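You operate a simulated robot arm through the tools that you are given. There is no shell and no other tool.

You run a simulated robot arm. Do the job below in one go: nothing can be reset, and whatever is moved stays where it is left.

JOB
Put things in order on the wooden desk. At the end: the white sensor is on the red board; the purple pin stands where the white sensor stood; the brown can stands where the yellow sensor stood; the yellow sensor is in the cream tray; whatever was shut is shut again. Leave all else as you found it, and nothing knocked over. Set down upright: white sensor.

Only the result counts: the job must be done as asked and must still hold three seconds after the hand-in. Knocking over, shifting, dropping, spilling or breaking anything else fails it.

ROBOT AND FRAMES
A 6-joint arm with a two-finger parallel gripper, fixed in place. Base frame: the origin is at the foot of the arm, x ahead of it, y to its left, z up; the work surface is at about z = 0. Readings come in m, rad, newtons and seconds.
With the tool pointing down near the work surface it reaches from about 0.18 to 0.46 m from the base axis. Its first joint turns from -1.222 to 1.222 rad. Payload 1.9 kg.
The tool frame sits at the grasp point between the pads (the TCP): z along the fingers, y along the line on which they close. The tips reach 0.023 m beyond it. The gripper opens to 0.094 m. The fingers are 0.038 m wide and 0.01 m thick; the gripper's body (0.054 by 0.096 m) begins 0.039 m behind the TCP.
Orientation is that of the tool frame in the base frame, as [roll, pitch, yaw] about the fixed x, y, z axes, in that order (R = Rz(yaw) Ry(pitch) Rx(roll)). With the fingers straight down and closing along the base's y, the tool's x points along the base's -x, its y along +y and its z along -z.

CONTROLS
- The arm moves only by the tool drive_tool. Its argument "series" is a list of rows, each a list of 3 entries, a list of its own where there are three numbers: the finger opening in m, from 0 to 0.094, then the shift along the base's x, y, z in units of 40 mm (1.0 is 40 mm), then the turn, a rotation vector about the base's x, y, z in units of 5 degrees (1.0 is 5 degrees). In form: [[fingers, [dx, dy, dz], [wx, wy, wz]], ...]. A call has 1 to 20 rows; each row shifts and turns the commanded pose from where the row before left it. A call with a number of a shift or a turn outside -1 to 1 is refused whole. Each row takes 0.2 s and may step no farther than 0.05 m and 0.15 rad from the row before; otherwise, or with a gripper value out of range, the whole call is refused. A pose out of reach is approached as far as the arm can. The call stops where the force on the tool passes 40 N (or 10 N more than at its start, if that is more) or the arm is blocked; 0.2 s more then pass. Each finger travels about 0.108 m/s and halts on what it meets, pressing with about 21 N; the grip force reading is that of the motor and also rises with nothing between the fingers. The clock runs only during rows and for 0.2 s after the last one: add rows that do not move to give the fingers time. The reply holds the time, the measured pose of the TCP, the force on the tool along the base axes, the opening and the grip force, in the units named above and with some noise, with the torque about the TCP (base axes, N m) and any sound that the robot's microphone picked up.
- Cameras (640 x 400 px; columns grow to the right, rows downward): "scene" is fixed at [0.062, 0.3179, 0.4183]; the picture's right is [-0.70, -0.71, 0.00], its down [-0.43, 0.43, -0.79] and it looks along [0.57, -0.56, -0.61] (base axes); focal length 224 px, centre (320, 200). "wrist" rides on the gripper at [0.087, 0.016, -0.074] in the tool frame; the picture's right is [-0.18, 0.98, 0.00], its down [-0.58, -0.11, -0.81] and it looks along [-0.79, -0.15, 0.59] (tool axes); focal length 243 px, centre (320, 200). There is no depth. A picture from a camera that has moved, and an enlarged one, comes with that camera's place and axes in the base frame and with its lens.
- grab_frame(camera): a new picture of that camera. It takes no simulated time.
- close_up(camera, box): a new picture of the part [left, top, right, bottom] of that camera's present view, enlarged. It takes no simulated time.
- job_done(): hands the job in; it is judged then, once.

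Nothing tells you positions but the pictures and the camera data. Unless the task says otherwise, let go and move clear before handing in.

The tools are called after "Request:" as a command line: name --argument value ..., lists and objects as JSON in quotes. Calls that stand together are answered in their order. drive_tool: Moves the arm, as the interface text tells. Its arguments: {"type":"object","properties":{"series":{"type":"array","items":{"type":"array"}}},"required":["series"]} The other tools are called the same way: grab_frame (camera) takes a picture; close_up (camera, box) takes an enlarged picture of a part of a camera's view; job_done () hands the job in.

At the start:

```text
time: 0.0
tool_pos: [0.3145, -0.0587, 0.2931]
orientation: [-3.141, -0.001, 3.139]
ft_force: [0.6, -0.5, -1.0]
moment: [0.03, 0.01, -0.03]
width: 0.094
grip_force: 0.1
```

scene: 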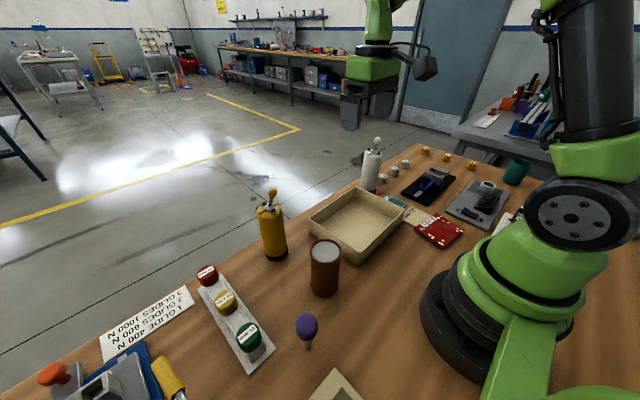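
wrist: 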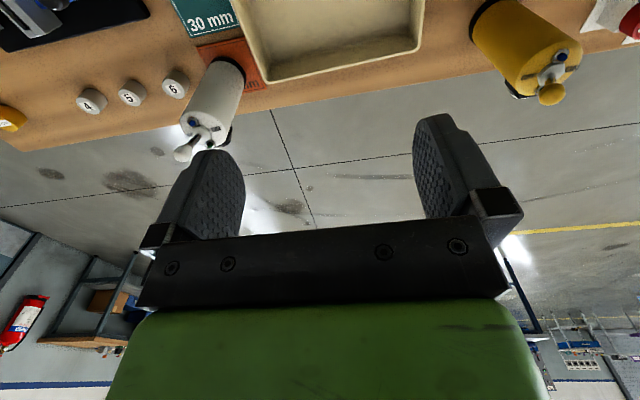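

I see a desk with a yellow sensor, white sensor, brown can, purple pin, cream tray and a red board. I'll look closer before moving anything.

Request:
close_up --camera "scene" --box '[180, 180, 380, 305]'

Request:
close_up --camera "scene" --box '[340, 120, 540, 245]'

Request:
close_up --camera "scene" --box '[180, 275, 380, 400]'

Request:
close_up --camera "scene" --box '[20, 275, 220, 400]'

Request:
close_up --camera "wrist" --box '[0, 0, 320, 200]'

Request:
close_up --camera "wrist" --box '[320, 0, 640, 200]'

```text
3.20 times, centred on (280, 242) of scene
camera zoom: at [0.062, 0.3179, 0.4183], right [-0.7, -0.71, 0.0], down [-0.43, 0.43, -0.79], along [0.57, -0.56, -0.61], focal length 716 px, centre (448, 64)
```

zoom: 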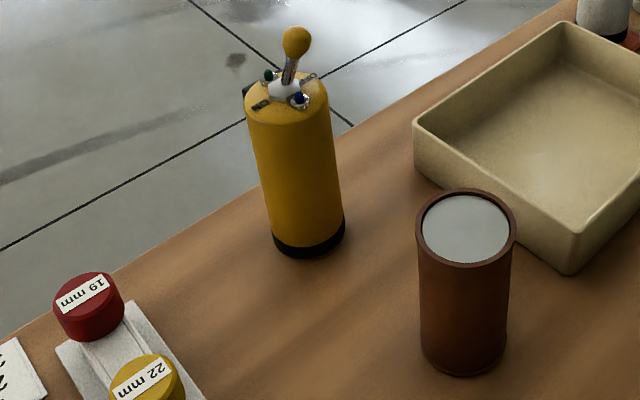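

```text
3.20 times, centred on (440, 182) of scene
camera zoom: at [0.062, 0.3179, 0.4183], right [-0.7, -0.71, 0.0], down [-0.43, 0.43, -0.79], along [0.57, -0.56, -0.61], focal length 716 px, centre (-64, 256)
```

zoom: 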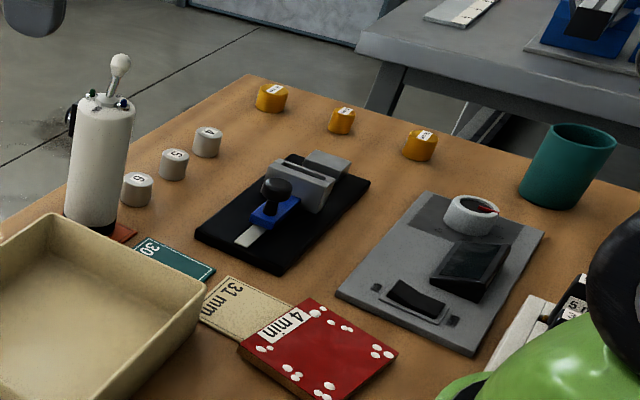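

```text
3.20 times, centred on (280, 338) of scene
camera zoom: at [0.062, 0.3179, 0.4183], right [-0.7, -0.71, 0.0], down [-0.43, 0.43, -0.79], along [0.57, -0.56, -0.61], focal length 716 px, centre (448, -240)
```

zoom: 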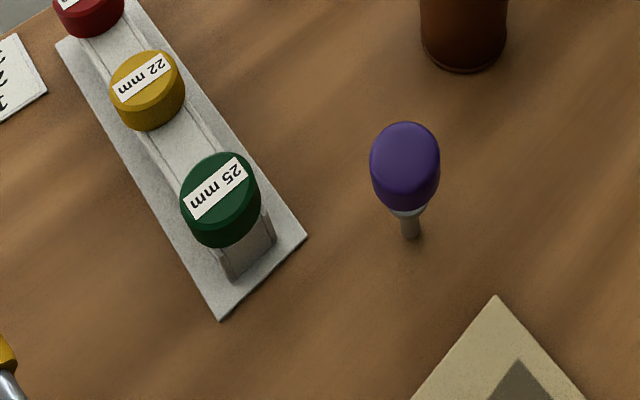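

```text
3.20 times, centred on (120, 338) of scene
camera zoom: at [0.062, 0.3179, 0.4183], right [-0.7, -0.71, 0.0], down [-0.43, 0.43, -0.79], along [0.57, -0.56, -0.61], focal length 716 px, centre (960, -240)
```

zoom: 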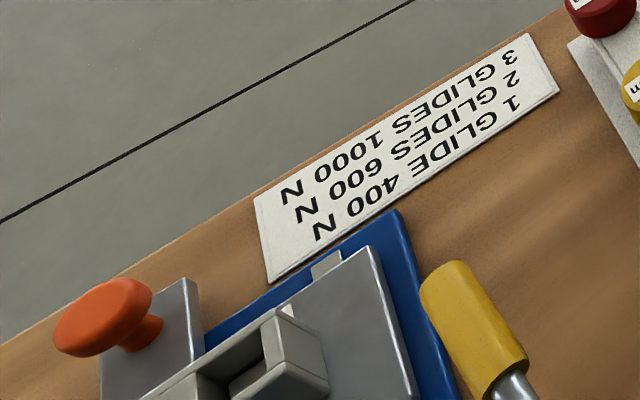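

```text
2.00 times, centred on (160, 100) of wrist
camera zoom: at [0.227, -0.0439, 0.3679], right [0.18, 0.98, 0.0], down [0.58, -0.11, 0.81], along [0.79, -0.15, -0.59], focal length 485 px, centre (640, 400)
```

zoom: 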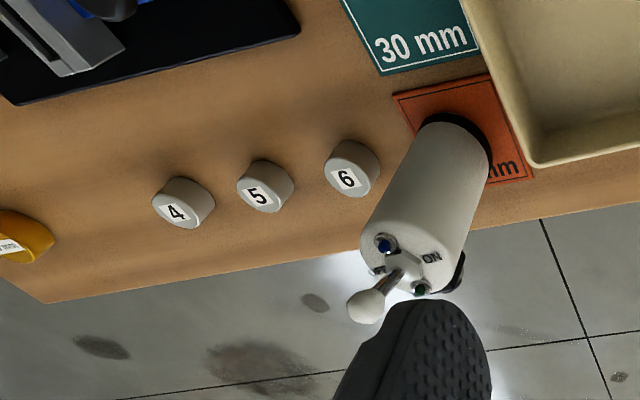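

```text
2.00 times, centred on (480, 100) of wrist
camera zoom: at [0.227, -0.0439, 0.3679], right [0.18, 0.98, 0.0], down [0.58, -0.11, 0.81], along [0.79, -0.15, -0.59], focal length 485 px, centre (0, 400)
```

zoom: 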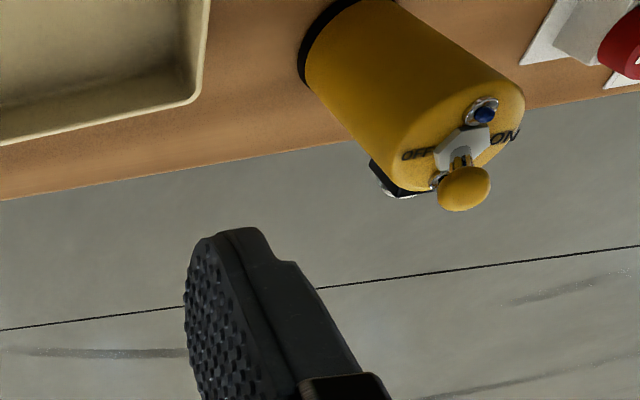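

I take the yellow sensor to be near (0.38, 0.15), the white sensor near (0.38, -0.22), the can near (0.236, 0.135) and the pin near (0.18, 0.23). The tray is near (0.30, -0.06) and the red board near (0.14, -0.18). I'll tilt the wrist camera downward to survey these better.

Request:
drive_tool --series '[[0.094, [0, 0, 0.5], [0, 1, 0]], [0.094, [0, 0, 0.5], [0, 1, 0]], [0.094, [0, 0, 0.5], [0, 1, 0]], [0.094, [0, 0, 0], [0, 1, 0]], [0.094, [0, 0, 0], [0, 1, 0]]]'

Request:
grab_frame --camera "wrist"

Request:
grab_frame --camera "scene"

```text
time: 1.1
tool_pos: [0.3142, -0.0635, 0.3529]
orientation: [-3.109, -0.345, 3.127]
ft_force: [94.7, -2.2, -157.9]
moment: [-3.18, 1.41, -1.95]
width: 0.094
grip_force: 0.1
out of reach, approached as far as the arm can: row 5
stopped in row 5: the force on the tool passed its limit at 473 N (the readings are from after the stop); the commanded pose is now the measured one
```

```text
taken
camera wrist: at [0.2583, -0.0454, 0.4518], right [0.18, 0.98, -0.09], down [0.82, -0.09, 0.57], along [0.55, -0.18, -0.82], focal length 243 px, centre (320, 200)
```

wrist: 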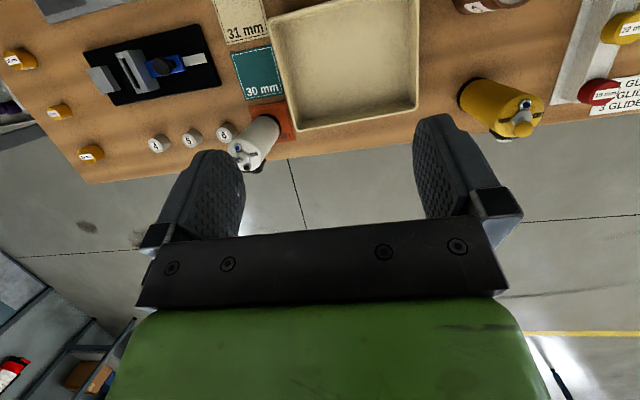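

```text
taken
```

scene: 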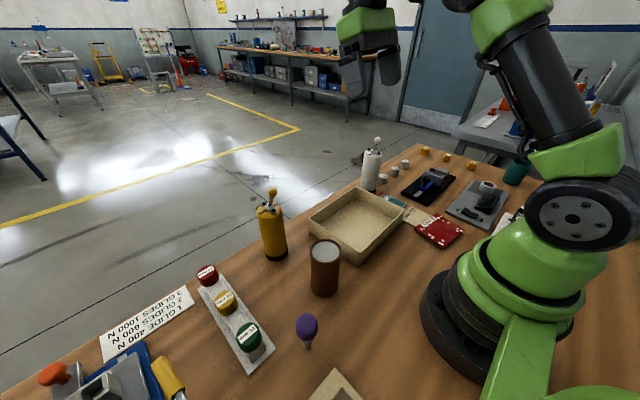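

The strong tilt hit a joint or self-contact limit, and no object was touched. I'll undo part of the tilt and pull back toward the base for a view of the nearer items.

Request:
drive_tool --series '[[0.094, [0, 0, -0.5], [0, -1, 0]], [0.094, [0, 0, -0.5], [0, -1, 0]], [0.094, [0, 0, -0.5], [0, -1, 0]], [0.094, [-0.5, 0, 0], [0, 0, 0]], [0.094, [-0.5, 0, 0], [0, 0, 0]], [0.094, [-0.5, 0, 0], [0, 0, 0]]]'

Request:
grab_frame --camera "wrist"

```text
time: 2.5
tool_pos: [0.2529, -0.0622, 0.2937]
orientation: [-3.12, -0.086, 3.127]
ft_force: [-0.3, 0.8, -0.5]
moment: [0.0, 0.0, -0.01]
width: 0.0938
grip_force: 0.0
```

```text
taken
camera wrist: at [0.1742, -0.045, 0.3741], right [0.19, 0.98, -0.04], down [0.65, -0.1, 0.76], along [0.74, -0.17, -0.65], focal length 243 px, centre (320, 200)
```

wrist: 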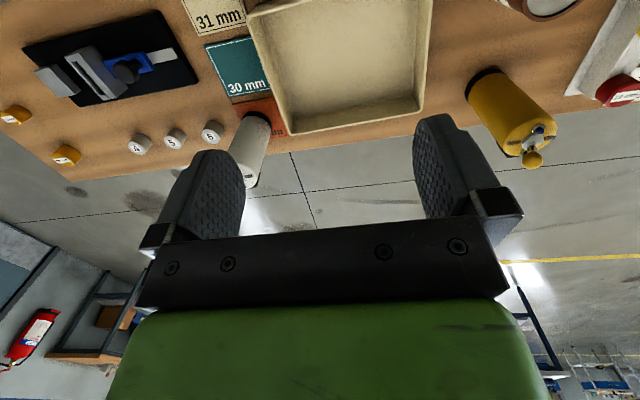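

The view is good but the red board is out of frame. I'll yaw the gripper so the camera looks toward -y.

Request:
drive_tool --series '[[0.094, [0, 0, 0], [0.25, -1, 0]], [0.094, [0, 0.25, 0], [0, 0, -1]], [0.094, [0, 0.25, 0], [0, 0, -1]], [0.094, [0, 0.25, 0], [0, 0, -1]], [0.094, [0, 0.25, 0], [0, 0, -1]], [0.094, [0, 0, 0], [0, 0, -1]], [0.094, [0, 0, 0], [0, 0, -1]], [0.094, [0, 0, 0], [0, 0, -1]], [0.094, [0, 0, 0], [0, 0, -1]], [0.094, [0, 0, 0], [0, 0, -1]], [0.094, [0, 0, 0], [0, 0, -1]], [0.094, [0, 0, 0], [0, 0, -1]], [0.094, [0, 0, 0], [0, 0, -1]], [0.094, [0, 0, 0], [0, 0, -1]]]'

Request:
grab_frame --camera "wrist"

```text
time: 5.5
tool_pos: [0.254, -0.0213, 0.2934]
orientation: [-3.141, 0.002, 1.993]
ft_force: [-0.3, 0.8, -0.3]
moment: [0.02, -0.02, -0.03]
width: 0.0939
grip_force: 0.1
```

```text
taken
camera wrist: at [0.2333, 0.0616, 0.3676], right [0.97, 0.23, 0.0], down [0.14, -0.57, 0.81], along [0.19, -0.78, -0.59], focal length 243 px, centre (320, 200)
```

wrist: 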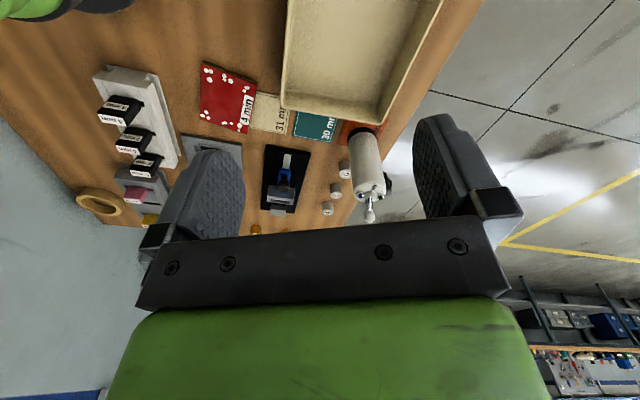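

Request:
close_up --camera "wrist" --box '[150, 20, 470, 220]'

Request:
close_up --camera "wrist" --box '[0, 20, 320, 220]'

```text
2.00 times, centred on (310, 120) of wrist
camera zoom: at [0.2333, 0.0616, 0.3676], right [0.97, 0.23, 0.0], down [0.14, -0.57, 0.81], along [0.19, -0.78, -0.59], focal length 485 px, centre (340, 360)
```

zoom: 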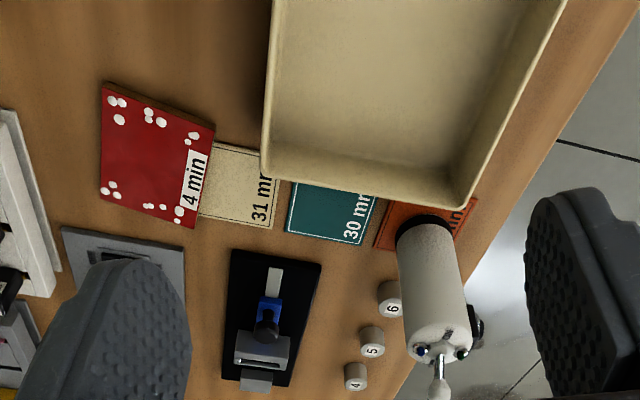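

```text
2.00 times, centred on (160, 120) of wrist
camera zoom: at [0.2333, 0.0616, 0.3676], right [0.97, 0.23, 0.0], down [0.14, -0.57, 0.81], along [0.19, -0.78, -0.59], focal length 485 px, centre (640, 360)
```

zoom: 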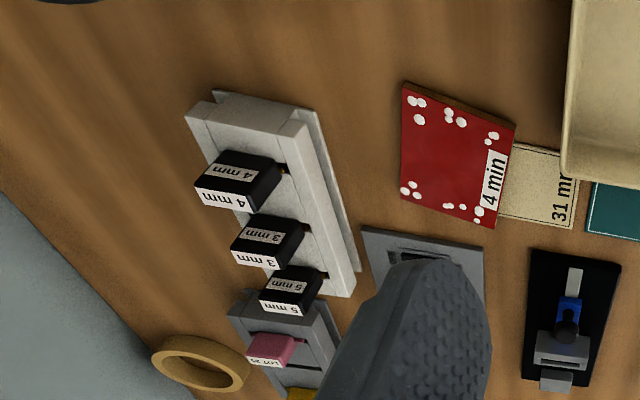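

The red board is the dotted one, centred about (0.141, -0.183), and the white sensor's base is at about (0.383, -0.216). Now I'll turn the camera the other way to view the +y side.

Request:
drive_tool --series '[[0.094, [0, 0, 0], [0, 0, 1]], [0.094, [0, 0, 0], [0, 0, 1]], [0.094, [0, 0, 0], [0, 0, 1]], [0.094, [0, 0, 0], [0, 0, 1]], [0.094, [0, 0, 0], [0, 0, 1]], [0.094, [0, 0, 0], [0, 0, 1]], [0.094, [0, 0, 0], [0, 0, 1]], [0.094, [0, 0, 0], [0, 0, 1]], [0.094, [0, 0, 0], [0, 0, 1]], [0.094, [0, 0, 0], [0, 0, 1]], [0.094, [0, 0, 0], [0, 0, 1]], [0.094, [0, 0, 0], [0, 0, 1]], [0.094, [0, 0, 0], [0, 0, 1]], [0.094, [0, 0, 0], [0, 0, 1]], [0.094, [0, 0, 0], [0, 0, 1]], [0.094, [0, 0, 0], [0, 0, 1]], [0.094, [0, 0, 0], [0, 0, 1]], [0.094, [0, 0, 0], [0, 0, 1]], [0.094, [0, 0, 0], [0, 0, 1]], [0.094, [0, 0, 0], [0, 0, 1]]]'

Request:
drive_tool --series '[[0.094, [0, 0, 0], [0, 0, 1]], [0.094, [0, 0, 0], [0, 0, 1]], [0.094, [0, 0, 0], [0, 0, 1]], [0.094, [0, 0, 0], [0, 0, 1]], [0.094, [0, 0, 0], [0, 0, 1]], [0.094, [0, 0, 0], [0, 0, 1]], [0.094, [0, 0, 0], [0, 0, 1]]]'

Request:
grab_frame --camera "wrist"

```text
time: 9.7
tool_pos: [0.2542, -0.0226, 0.2934]
orientation: [3.14, 0.002, -2.54]
ft_force: [0.0, 0.1, 0.6]
moment: [-0.03, 0.01, 0.01]
width: 0.094
grip_force: 0.0
```

```text
time: 11.3
tool_pos: [0.2536, -0.0223, 0.2936]
orientation: [-3.141, 0.001, -1.93]
ft_force: [-0.6, 0.4, 0.3]
moment: [-0.01, 0.02, -0.02]
width: 0.0938
grip_force: 0.0
```

```text
taken
camera wrist: at [0.2083, -0.0994, 0.3675], right [-0.86, 0.52, 0.0], down [0.31, 0.51, 0.81], along [0.42, 0.69, -0.59], focal length 243 px, centre (320, 200)
```

wrist: 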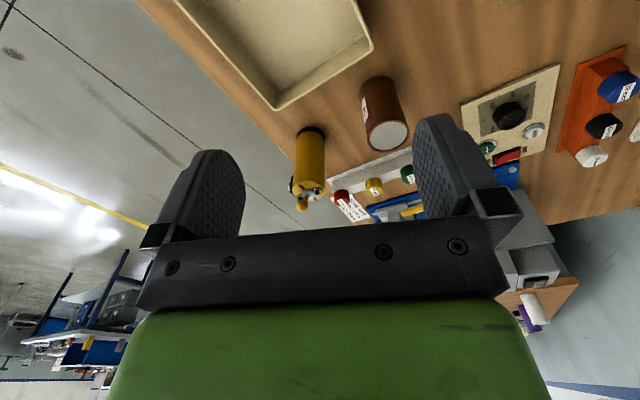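

Request:
close_up --camera "wrist" --box '[270, 60, 450, 220]'

Request:
drive_tool --series '[[0.094, [-0.5, 0, 0], [0, 0, 0.5]], [0.094, [-0.5, 0, 0], [0, 0, 0.5]], [0.094, [-0.25, 0.25, 0], [0, 0, 0]], [0.094, [0, 0.5, 0], [0, 0, 0]], [0.094, [0, 0.5, 0], [0, 0, 0]]]'

Request:
grab_frame --camera "wrist"

```text
2.50 times, centred on (360, 140) of wrist
camera zoom: at [0.2083, -0.0994, 0.3675], right [-0.86, 0.52, 0.0], down [0.31, 0.51, 0.81], along [0.42, 0.69, -0.59], focal length 606 px, centre (220, 350)
```

zoom: 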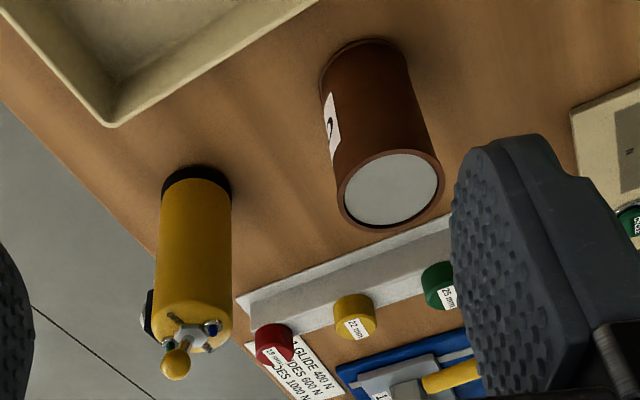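

```text
time: 12.5
tool_pos: [0.2041, 0.0272, 0.2918]
orientation: [3.141, 0.002, -1.843]
ft_force: [-0.5, 1.2, -0.3]
moment: [0.02, -0.01, -0.03]
width: 0.094
grip_force: 0.2
```

```text
taken
camera wrist: at [0.1651, -0.0534, 0.3666], right [-0.9, 0.44, 0.0], down [0.26, 0.53, 0.81], along [0.36, 0.72, -0.59], focal length 243 px, centre (320, 200)
```

wrist: 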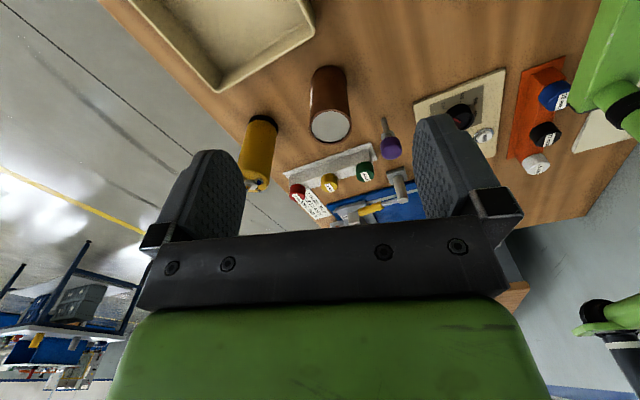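

Request:
close_up --camera "wrist" --box '[340, 90, 440, 190]'

Request:
close_up --camera "wrist" --box '[220, 50, 420, 200]'

Request:
close_up --camera "scene" --box '[270, 290, 350, 370]'

Request:
close_up --camera "scene" --box '[240, 180, 300, 270]'

```text
4.00 times, centred on (390, 140) of wrist
camera zoom: at [0.1651, -0.0534, 0.3666], right [-0.9, 0.44, 0.0], down [0.26, 0.53, 0.81], along [0.36, 0.72, -0.59], focal length 970 px, centre (40, 440)
```

zoom: 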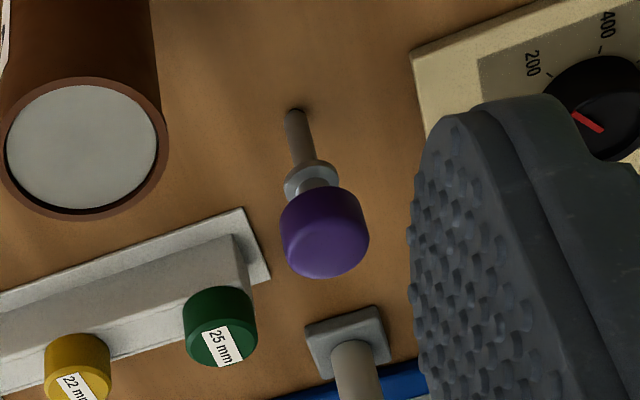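

```text
2.67 times, centred on (320, 125) of wrist
camera zoom: at [0.1651, -0.0534, 0.3666], right [-0.9, 0.44, 0.0], down [0.26, 0.53, 0.81], along [0.36, 0.72, -0.59], focal length 647 px, centre (320, 400)
```

zoom: 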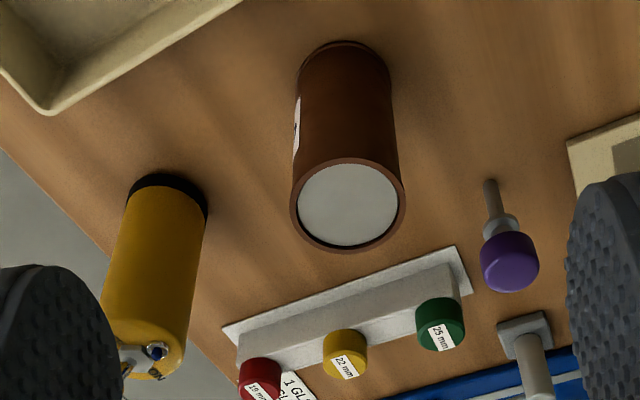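

```text
5.00 times, centred on (310, 330) of scene
camera zoom: at [0.062, 0.3178, 0.4183], right [-0.7, -0.71, 0.0], down [-0.43, 0.43, -0.79], along [0.57, -0.56, -0.61], focal length 1118 px, centre (370, -450)
```

zoom: 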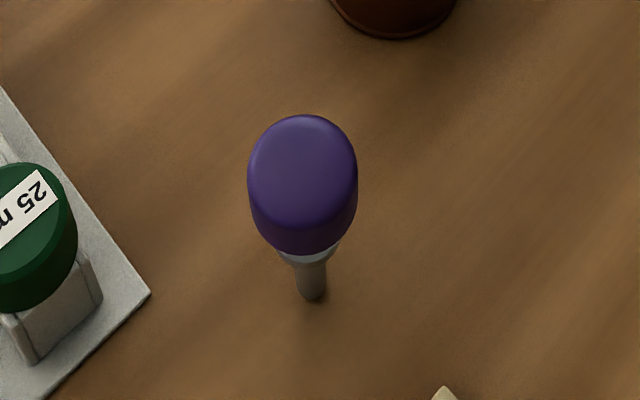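

```text
4.44 times, centred on (270, 225) of scene
camera zoom: at [0.062, 0.3178, 0.4183], right [-0.7, -0.71, 0.0], down [-0.43, 0.43, -0.79], along [0.57, -0.56, -0.61], focal length 994 px, centre (542, 89)
```

zoom: 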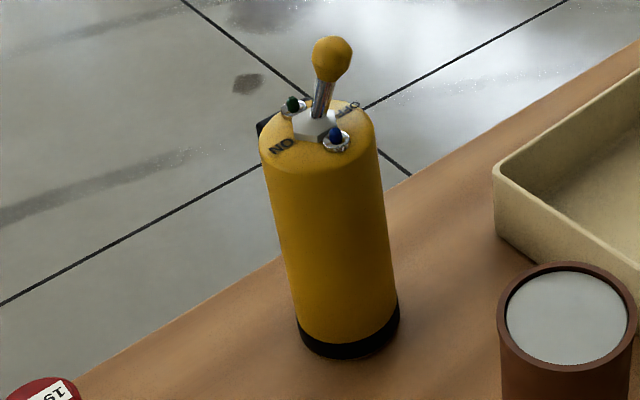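

I now have positions good to a few millimetres: yellow (0.380, 0.147), can (0.238, 0.127), pin (0.182, 0.228). The sensors carry tall toggle levers, so I plan to grip them with a tilted hand. First I'll test, empty-handed and high up, whether the tilted pose works over the red board.

Request:
drive_tool --series '[[0.094, [0, 0, 0], [0, 0, -1]], [0.094, [0, 0, 0], [0, 0, -1]], [0.094, [0, 0, 0], [0, 0, -1]], [0.094, [0, 0, 0], [0, 0, -1]], [0.094, [0, 0, 0], [0, 0, -1]], [0.094, [0, 0, 0], [0, 0, -1]], [0.094, [0, 0, 0], [0, 0, -1]], [0.094, [0, 0, 0], [0, 0, -1]], [0.094, [0, 0, 0], [0, 0, -1]], [0.094, [0, 0, 0], [0, 0, -1]], [0.094, [0, 0, 0], [0, 0, -1]], [0.094, [0, 0, 0], [0, 0, -1]], [0.094, [0, 0, 0], [0, 0, -1]], [0.094, [0, 0, 0], [0, 0, -1]], [0.094, [0, 0, 0], [0, 0, -1]], [0.094, [0, 0, 0], [0, 0, -1]], [0.094, [0, 0, 0], [0, 0, -1]], [0.094, [0, 0, 0], [0, 0, -1]], [0.094, [0, 0, 0], [0, 0, -1]], [0.094, [0, 0, 0], [0, 0, -1]]]'

Request:
drive_tool --series '[[0.094, [0, -0.5, 0], [0, 0, -1]], [0.094, [0, -0.5, 0], [0, 0, -1]], [0.094, [0, -0.5, 0], [0, 0, -1]], [0.094, [0, -0.5, 0], [0, 0, -1]], [0.094, [0, -0.5, 0], [0, 0, -1]], [0.094, [0, -0.5, 0], [0, 0, -1]], [0.094, [0, -0.5, 0], [0, 0, -1]], [0.094, [0, -0.5, 0], [0, 0, -1]], [0.094, [0, 0, 0], [0, 0, -1]], [0.094, [0, 0, 0], [0, 0, -1]], [0.094, [0, 0, 0], [0, 0, -1]], [0.094, [0, 0, 0], [0, 0, -1]], [0.094, [0, 0, 0], [0, 0, -1]], [0.094, [0, 0, 0], [0, 0, -1]], [0.094, [0, 0, 0], [0, 0, -1]], [0.094, [0, 0, 0], [0, 0, -1]], [0.094, [0, 0, 0], [0, 0, -1]]]'

Request:
grab_frame --camera "wrist"

```text
time: 16.7
tool_pos: [0.2039, 0.0274, 0.2929]
orientation: [-3.141, 0.002, 2.691]
ft_force: [-1.0, -0.6, 0.1]
moment: [-0.02, 0.01, -0.01]
width: 0.0941
grip_force: 0.2
```

```text
time: 20.3
tool_pos: [0.2034, -0.1321, 0.293]
orientation: [3.141, 0.002, 1.208]
ft_force: [0.0, -0.1, 0.3]
moment: [0.03, -0.01, -0.02]
width: 0.094
grip_force: 0.1
```

```text
taken
camera wrist: at [0.25, -0.0586, 0.3674], right [0.85, -0.52, 0.0], down [-0.31, -0.5, 0.81], along [-0.42, -0.69, -0.59], focal length 243 px, centre (320, 200)
```

wrist: 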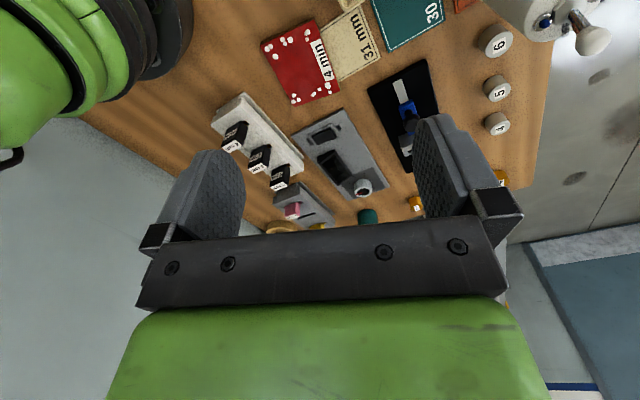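

The yaw reached its target. Now I'll test the 40° tilt above the red board.

Request:
drive_tool --series '[[0.094, [-0.2, -0.16, 0], [-0.935, 0.355, 0]], [0.094, [-0.2, -0.16, 0], [-0.935, 0.355, 0]], [0.094, [-0.2, -0.16, 0], [-0.935, 0.355, 0]], [0.094, [-0.2, -0.16, 0], [-0.935, 0.355, 0]], [0.094, [-0.2, -0.16, 0], [-0.935, 0.355, 0]], [0.094, [-0.2, -0.16, 0], [-0.935, 0.355, 0]], [0.094, [-0.2, -0.16, 0], [-0.935, 0.355, 0]], [0.094, [-0.15, -0.15, 0], [-0.935, 0.355, 0]]]'

Request:
grab_frame --camera "scene"

```text
time: 22.1
tool_pos: [0.1423, -0.1842, 0.293]
orientation: [3.141, 0.702, 1.21]
ft_force: [0.5, -0.8, -0.2]
moment: [0.03, 0.02, 0.06]
width: 0.094
grip_force: 0.0
```

```text
taken
```

scene: 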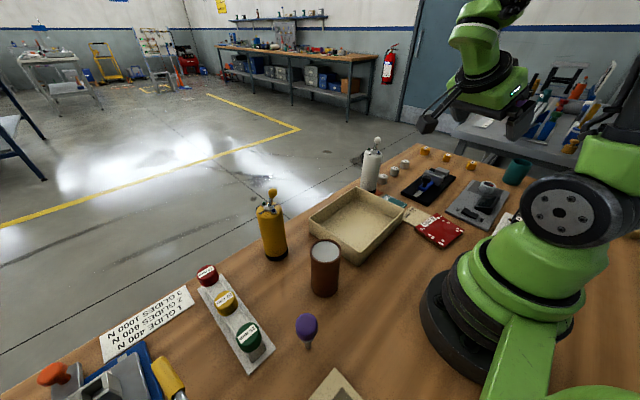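

The tilt works up high. I'll lower to the height a release would need.

Request:
drive_tool --series '[[0.094, [0, 0, -0.75], [0, 0, 0]], [0.094, [0, 0, -0.75], [0, 0, 0]], [0.094, [0, 0, -0.75], [0, 0, 0]], [0.094, [0, 0, -0.75], [0, 0, 0]], [0.094, [0, 0, -0.75], [0, 0, 0]], [0.094, [0, 0, -0.4], [0, 0, 0]]]'

Request:
grab_frame --camera "scene"

Request:
grab_frame --camera "wrist"

```text
time: 23.5
tool_pos: [0.1425, -0.1825, 0.1269]
orientation: [-3.14, 0.699, 1.211]
ft_force: [0.7, -0.1, 0.1]
moment: [-0.02, -0.01, 0.0]
width: 0.094
grip_force: 0.2
```

```text
taken
```

scene: 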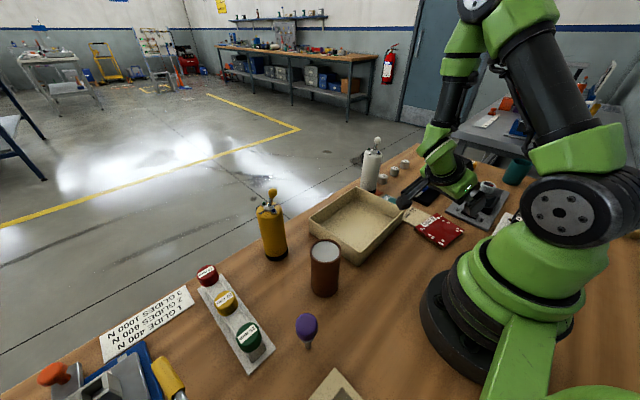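

```text
taken
camera wrist: at [0.1978, -0.0833, 0.1279], right [0.87, -0.48, 0.12], down [-0.07, 0.11, 0.99], along [-0.49, -0.87, 0.06], focal length 243 px, centre (320, 200)
```

wrist: 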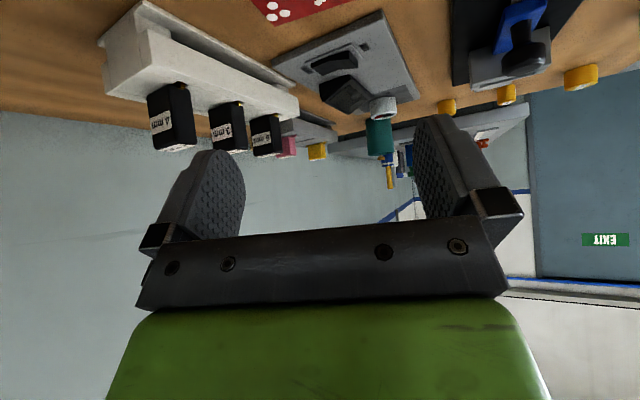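

The tilted pose is reachable right down to placing height. I'll raise the hand, turn it and go to a pre-approach viewing pose for the white sensor.

Request:
drive_tool --series '[[0.094, [0, 0, 0.8], [0, 0, 0]], [0.094, [0, 0, 0.8], [0, 0, 0]], [0.094, [0, 0, 0.8], [0, 0, 0]], [0.094, [0, 0, 0.8], [0, 0, 0]], [0.094, [0, 0, 0.8], [0, 0, 0]], [0.094, [0.26, 0.08, 0], [0, 0, 1]], [0.094, [0.26, 0.08, 0], [0, 0, 1]], [0.094, [0.26, 0.08, 0], [0, 0, 1]], [0.094, [0.26, 0.08, 0], [0, 0, 1]], [0.094, [0.26, 0.08, 0], [0, 0, 1]], [0.094, [0.26, 0.08, 0], [0, 0, 1]], [0.094, [0.26, 0.08, 0], [0, 0, 1]], [0.094, [0.26, 0.08, 0], [0, 0, 1]], [0.094, [0.26, 0.08, 0], [0, 0, 1]], [0.094, [0.26, 0.08, 0], [0, 0, 1]], [0.094, [0.26, 0.08, 0], [0, 0, 1]], [0.094, [0.26, 0.08, 0], [0, 0, 1]], [0.094, [0.26, 0.08, 0], [0, 0, 1]], [0.094, [0.26, 0.08, 0], [0, 0, 1]]]'

Request:
grab_frame --camera "wrist"

Request:
grab_frame --camera "scene"

```text
time: 27.5
tool_pos: [0.2873, -0.139, 0.288]
orientation: [-3.141, 0.702, 2.433]
ft_force: [-0.3, -0.3, 0.5]
moment: [0.01, 0.0, 0.03]
width: 0.0939
grip_force: 0.1
```

```text
taken
camera wrist: at [0.2117, -0.0539, 0.2884], right [0.75, 0.65, 0.12], down [-0.13, -0.03, 0.99], along [0.65, -0.76, 0.06], focal length 243 px, centre (320, 200)
```

wrist: 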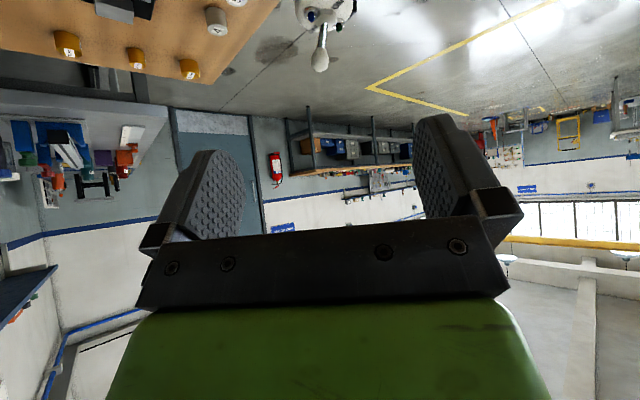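

```text
taken
```

scene: 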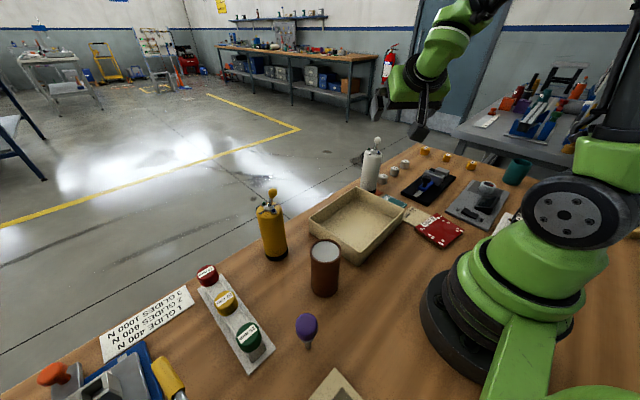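

The white sensor's lever tip sits centred between the fingers, as expected. I'll move to the pre-approach point along the tool axis and check.

Request:
drive_tool --series '[[0.094, [0.31, -0.223, -0.84], [0, 0, 0]], [0.094, [0.31, -0.223, -0.84], [0, 0, 0]], [0.094, [0.31, -0.223, -0.84], [0, 0, 0]]]'

Request:
grab_frame --camera "wrist"

Request:
close_up --camera "scene" --box '[330, 80, 490, 240]'

```text
time: 28.3
tool_pos: [0.324, -0.1634, 0.1864]
orientation: [-3.139, 0.699, 2.433]
ft_force: [0.8, 0.6, -0.9]
moment: [-0.01, -0.01, 0.02]
width: 0.0939
grip_force: 0.1
```

```text
taken
camera wrist: at [0.2491, -0.0789, 0.187], right [0.75, 0.65, 0.12], down [-0.13, -0.03, 0.99], along [0.65, -0.76, 0.06], focal length 243 px, centre (320, 200)
```

wrist: 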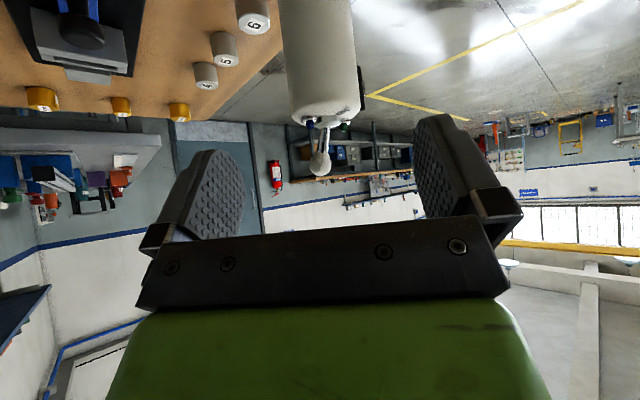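

```text
2.50 times, centred on (410, 160) of scene
camera zoom: at [0.062, 0.3179, 0.4183], right [-0.7, -0.71, 0.0], down [-0.43, 0.43, -0.79], along [0.57, -0.56, -0.61], focal length 559 px, centre (95, 300)
```

zoom: 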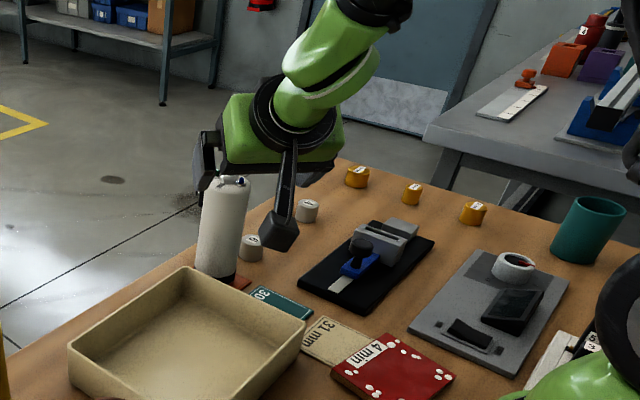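

Request:
close_up --camera "wrist" --box '[260, 0, 420, 200]'

Request:
close_up --camera "scene" --box '[360, 140, 400, 200]'

```text
2.00 times, centred on (340, 100) of wrist
camera zoom: at [0.2491, -0.0789, 0.187], right [0.75, 0.65, 0.12], down [-0.13, -0.03, 0.99], along [0.65, -0.76, 0.06], focal length 485 px, centre (280, 400)
```

zoom: 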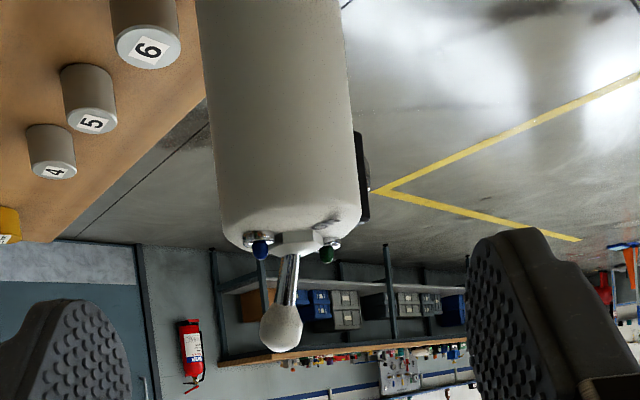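

```text
6.67 times, centred on (380, 170) of scene
camera zoom: at [0.062, 0.3179, 0.4183], right [-0.7, -0.71, 0.0], down [-0.43, 0.43, -0.79], along [0.57, -0.56, -0.61], focal length 1491 px, centre (-80, 400)
```

zoom: 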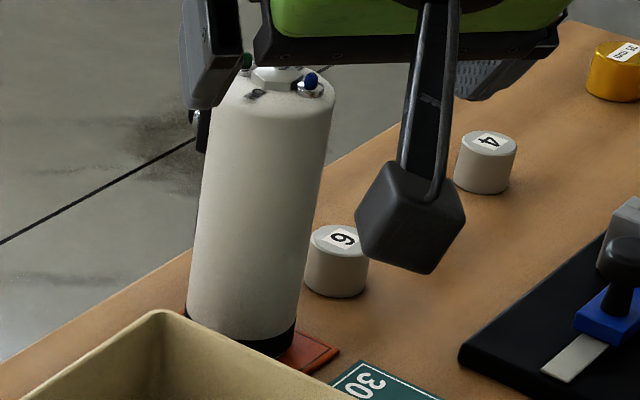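

The sensor's black side connector points along about +x, so I'll close the fingers nearly perpendicular to it by turning the hand another 20° and re-aiming.

Request:
drive_tool --series '[[0.094, [-0.25, 0.2, 0.2], [0, 0, 1]], [0.094, [-0.08, -0.2, 0], [0, 0, 1]], [0.094, [-0.08, -0.3, 0], [0, 0, 1]], [0.094, [0.08, -0.34, -0.14], [0, 0, 1]]]'

Request:
grab_frame --camera "wrist"

Request:
close_up --camera "scene" --box '[330, 80, 490, 240]'

```text
time: 29.3
tool_pos: [0.3187, -0.1397, 0.2082]
orientation: [-3.1, 0.617, 2.717]
ft_force: [-0.6, 0.2, -0.6]
moment: [-0.02, 0.01, -0.02]
width: 0.0939
grip_force: 0.1
out of reach, approached as far as the arm can: row 2, 3, 4
```

```text
taken
camera wrist: at [0.2241, -0.0765, 0.2177], right [0.57, 0.82, 0.07], down [-0.02, -0.07, 1.0], along [0.82, -0.57, -0.02], focal length 243 px, centre (320, 200)
```

wrist: 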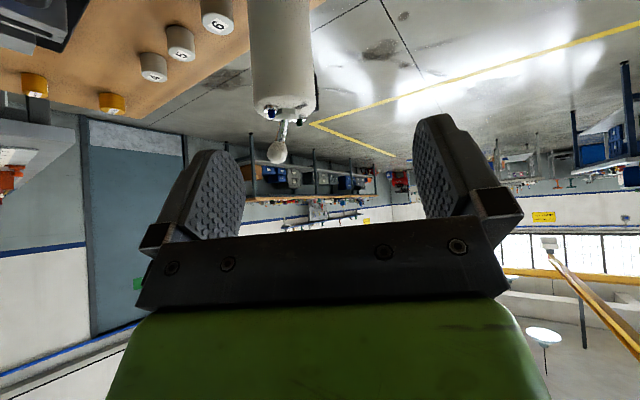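

```text
2.50 times, centred on (410, 160) of scene
camera zoom: at [0.062, 0.3179, 0.4183], right [-0.7, -0.71, 0.0], down [-0.43, 0.43, -0.79], along [0.57, -0.56, -0.61], focal length 559 px, centre (95, 300)
```

zoom: 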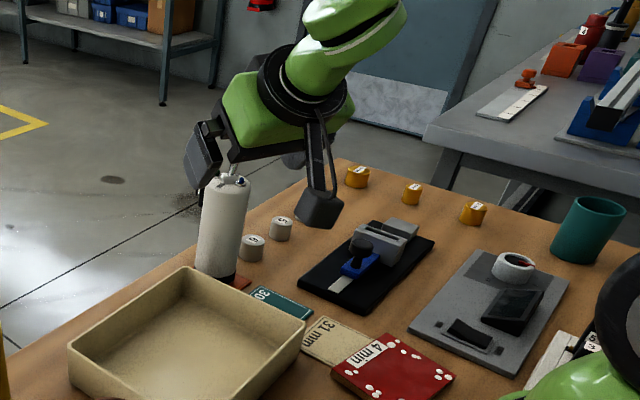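

The arm couldn't reach that orientation, probably because the tool lined up with the forearm, and nothing was touched. I'll reverse to the last reachable pose and back away higher.

Request:
drive_tool --series '[[0.094, [-0.08, 0.34, 0.14], [0, 0, -1]], [0.094, [0.08, 0.3, 0], [0, 0, -1]], [0.094, [0.08, 0.2, 0], [0, 0, -1]], [0.094, [-0.5, 0.2, 0.6], [0, 0, 0]], [0.094, [-0.5, 0.2, 0.6], [0, 0, 0]], [0.094, [-0.5, 0.2, 0.6], [0, 0, 0]], [0.094, [-0.5, 0.2, 0.6], [0, 0, 0]]]'

Request:
grab_frame --camera "scene"

```text
time: 30.9
tool_pos: [0.257, -0.0828, 0.3136]
orientation: [-3.14, 0.7, 2.521]
ft_force: [-0.1, -0.7, -0.3]
moment: [-0.02, 0.02, -0.01]
width: 0.0942
grip_force: 0.0
```

```text
taken
```

scene: 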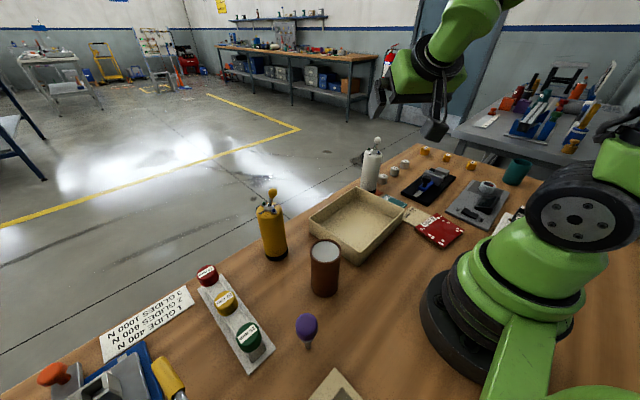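

I'll untilt to vertical, yaw so the hand points along about +x, then re-tilt by 35° to stay clear of the awkward alignment.

Request:
drive_tool --series '[[0.094, [0, 0, 0], [0.582, 0.813, 0]], [0.094, [0, 0, 0], [0.582, 0.813, 0]], [0.094, [0, 0, 0], [0.582, 0.813, 0]], [0.094, [0, 0, 0], [0.582, 0.813, 0]], [0.094, [0, 0, 0], [0.582, 0.813, 0]], [0.094, [0, 0, 0], [0.582, 0.813, 0]], [0.094, [0, 0, 0], [0.582, 0.813, 0]], [0.094, [0, 0, 0], [0.582, 0.813, 0]], [0.094, [0.134, -0.397, -0.04], [0, 0, 1]], [0.094, [0.134, -0.397, -0.04], [0, 0, 1]], [0.094, [0.134, -0.397, -0.04], [0, 0, 1]], [0.094, [0.134, -0.397, -0.04], [0, 0, 1]], [0.094, [0.134, -0.397, -0.04], [0, 0, 1]], [0.094, [0.134, -0.397, -0.04], [0, 0, 1]], [0.094, [0.134, -0.397, -0.04], [0, 0, 1]], [0.094, [0.134, -0.397, -0.04], [0, 0, 1]]]'

Request:
grab_frame --camera "wrist"

```text
time: 34.3
tool_pos: [0.2987, -0.2108, 0.3006]
orientation: [-3.139, 0.003, -3.065]
ft_force: [0.3, -0.5, -0.5]
moment: [0.0, -0.01, 0.01]
width: 0.0941
grip_force: 0.1
```

```text
taken
camera wrist: at [0.2128, -0.2038, 0.3743], right [0.11, 0.99, 0.0], down [0.59, -0.06, 0.81], along [0.8, -0.09, -0.59], focal length 243 px, centre (320, 200)
```

wrist: 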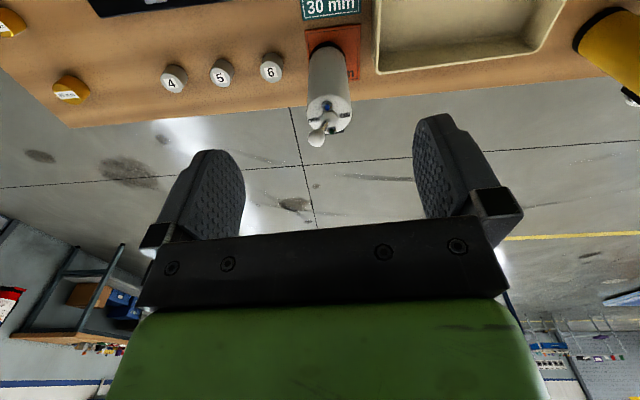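

Request:
close_up --camera "wrist" --box '[280, 10, 400, 160]'

Request:
drive_tool --series '[[0.094, [0, 0, 0], [0.077, -0.997, 0]], [0.094, [0, 0, 0], [0.077, -0.997, 0]], [0.094, [0, 0, 0], [0.077, -0.997, 0]], [0.094, [0, 0, 0], [0.077, -0.997, 0]], [0.094, [0, 0, 0], [0.077, -0.997, 0]], [0.094, [0, 0, 0], [0.077, -0.997, 0]], [0.094, [0, 0, 0], [0.077, -0.997, 0]]]'

Request:
grab_frame --camera "wrist"

```text
2.67 times, centred on (340, 85) of wrist
camera zoom: at [0.2128, -0.2038, 0.3743], right [0.11, 0.99, 0.0], down [0.59, -0.06, 0.81], along [0.8, -0.09, -0.59], focal length 647 px, centre (267, 507)
```

zoom: 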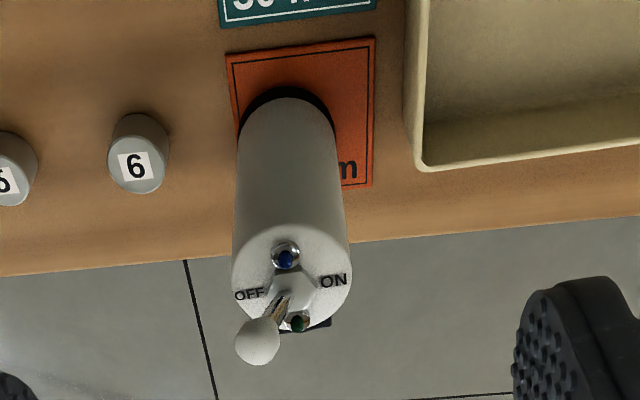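

```text
time: 35.9
tool_pos: [0.3011, -0.2106, 0.3005]
orientation: [-3.139, 0.614, -3.066]
ft_force: [-0.8, 0.6, -0.5]
moment: [0.01, -0.03, -0.02]
width: 0.094
grip_force: 0.1
```

```text
taken
camera wrist: at [0.1857, -0.2055, 0.3109], right [0.08, 0.99, 0.11], down [0.02, -0.11, 0.99], along [1.0, -0.07, -0.03], focal length 243 px, centre (320, 200)
```

wrist: 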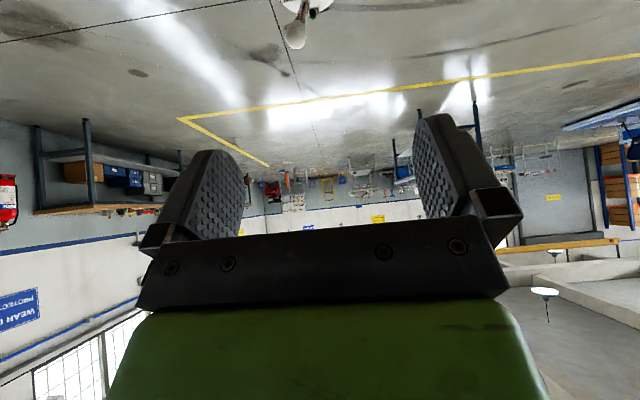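

The lever points to OFF (toward -y), the connector is on the far side, and the tilted pose was reached exactly. I'll lower to the pre-approach point.

Request:
drive_tool --series '[[0.094, [0.076, -0.06, -0.745], [0, 0, 0]], [0.094, [0.076, -0.06, -0.745], [0, 0, 0]], [0.094, [0.076, -0.06, -0.745], [0, 0, 0]], [0.094, [0.076, -0.06, -0.745], [0, 0, 0]]]'

Request:
grab_frame --camera "wrist"

Request:
close_up --camera "scene" --box '[330, 80, 490, 240]'

```text
time: 36.9
tool_pos: [0.3122, -0.2203, 0.1801]
orientation: [-3.141, 0.614, -3.066]
ft_force: [-0.6, 0.7, 0.1]
moment: [-0.01, -0.01, 0.01]
width: 0.0937
grip_force: 0.1
```

```text
taken
camera wrist: at [0.1975, -0.2152, 0.1907], right [0.08, 0.99, 0.11], down [0.02, -0.11, 0.99], along [1.0, -0.07, -0.03], focal length 243 px, centre (320, 200)
```

wrist: 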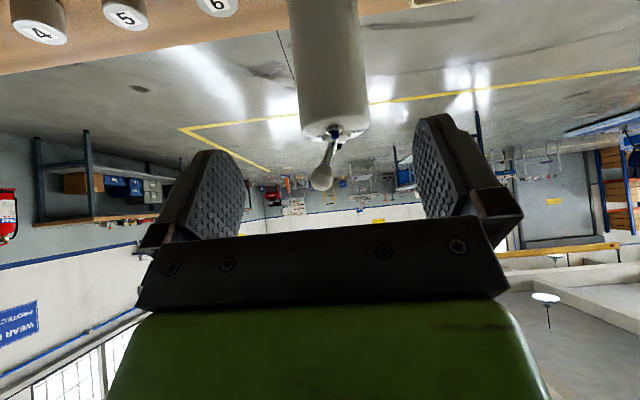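

```text
2.50 times, centred on (410, 160) of scene
camera zoom: at [0.062, 0.3179, 0.4183], right [-0.7, -0.71, 0.0], down [-0.43, 0.43, -0.79], along [0.57, -0.56, -0.61], focal length 559 px, centre (95, 300)
```

zoom: 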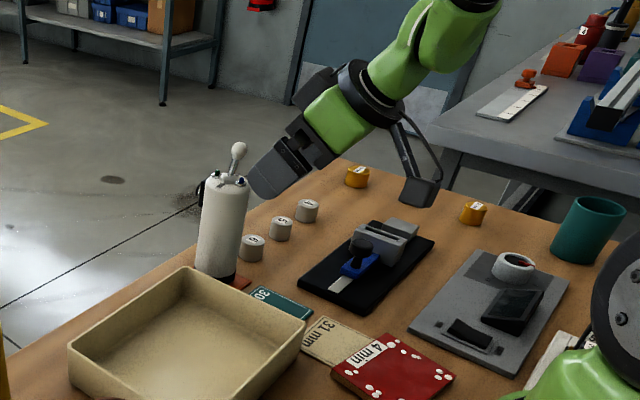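

The approach is lined up, with the sensor about 3 mm toward +y of my estimate. I'll advance along the tool axis in two parts.

Request:
drive_tool --series '[[0.094, [0.349, 0.0415, -0.4855], [0, 0, 0]], [0.094, [0.349, 0.0415, -0.4855], [0, 0, 0]], [0.094, [0.349, 0.0415, -0.4855], [0, 0, 0]]]'

Request:
grab_frame --camera "wrist"

Request:
close_up --camera "scene" --box '[330, 80, 490, 240]'

```text
time: 37.7
tool_pos: [0.3541, -0.216, 0.1216]
orientation: [-3.138, 0.615, -3.067]
ft_force: [0.0, -0.1, 0.2]
moment: [-0.02, 0.0, 0.01]
width: 0.0939
grip_force: 0.1
```

```text
taken
camera wrist: at [0.2403, -0.2099, 0.1332], right [0.08, 0.99, 0.11], down [0.02, -0.11, 0.99], along [1.0, -0.07, -0.03], focal length 243 px, centre (320, 200)
```

wrist: 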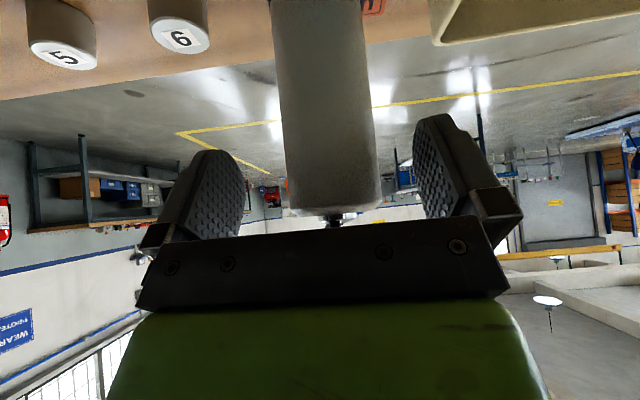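

```text
2.50 times, centred on (410, 160) of scene
camera zoom: at [0.062, 0.3179, 0.4183], right [-0.7, -0.71, 0.0], down [-0.43, 0.43, -0.79], along [0.57, -0.56, -0.61], focal length 559 px, centre (95, 300)
```

zoom: 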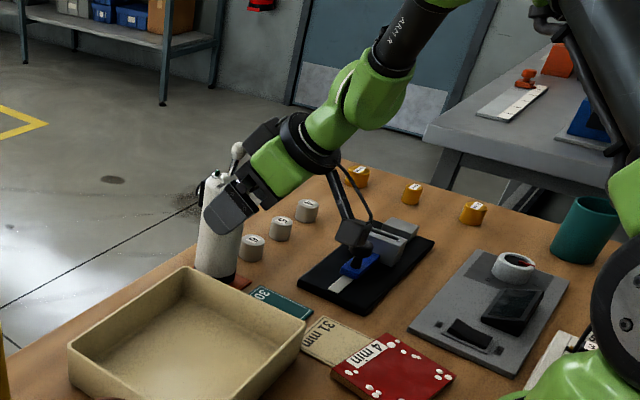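

Before continuing I rechecked the geometry: at the planned depth, the sensor's rear top edge would touch the palm. I'll back up slightly, tilt 5° more, and use a shallower grip nearer the fingertips.

Request:
drive_tool --series '[[0.094, [-0.15, 0.01, 0.26], [0, 0, 0]], [0.094, [-0.15, 0.01, 0.26], [0.077, -0.997, 0]], [0.094, [0, 0, 0], [0, 0, 0]]]'

Request:
grab_frame --camera "wrist"

```text
time: 38.5
tool_pos: [0.3412, -0.2144, 0.144]
orientation: [-3.14, 0.701, -3.068]
ft_force: [-0.5, 0.1, -0.8]
moment: [-0.01, 0.03, -0.01]
width: 0.094
grip_force: 0.0
```

```text
taken
camera wrist: at [0.2272, -0.2089, 0.1444], right [0.07, 0.99, 0.12], down [-0.07, -0.11, 0.99], along [1.0, -0.07, 0.06], focal length 243 px, centre (320, 200)
```

wrist: 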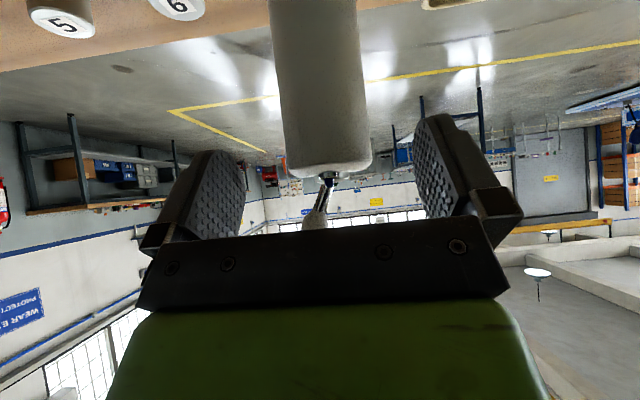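

Aligned. I'll advance to the grip point in three gentle steps.

Request:
drive_tool --series '[[0.094, [0.265, 0.012, -0.294], [0, 0, 0]], [0.094, [0.265, 0.012, -0.294], [0, 0, 0]], [0.094, [0.265, 0.012, -0.294], [0, 0, 0]], [0.094, [0, 0, 0], [0, 0, 0]]]'

Request:
grab_frame --camera "wrist"

Request:
close_up --camera "scene" --box '[340, 130, 420, 210]'

```text
time: 39.5
tool_pos: [0.3735, -0.2144, 0.1075]
orientation: [3.142, 0.701, -3.066]
ft_force: [-0.3, 0.3, 0.0]
moment: [0.03, -0.05, 0.02]
width: 0.094
grip_force: 0.1
```

```text
taken
camera wrist: at [0.2592, -0.208, 0.1087], right [0.07, 0.99, 0.12], down [-0.07, -0.11, 0.99], along [1.0, -0.07, 0.06], focal length 243 px, centre (320, 200)
```

wrist: 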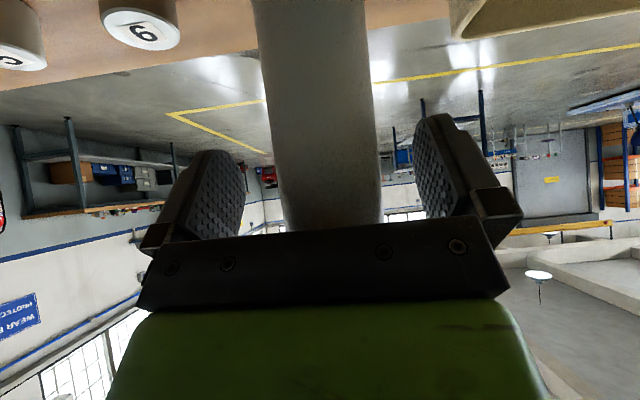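

```text
5.00 times, centred on (380, 170) of scene
camera zoom: at [0.062, 0.3179, 0.4183], right [-0.7, -0.71, 0.0], down [-0.43, 0.43, -0.79], along [0.57, -0.56, -0.61], focal length 1118 px, centre (20, 350)
```

zoom: 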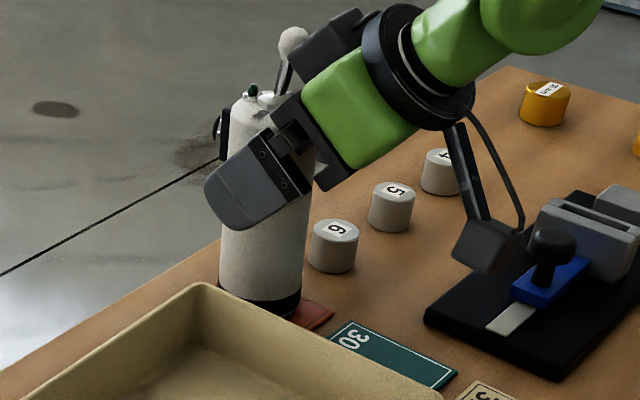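

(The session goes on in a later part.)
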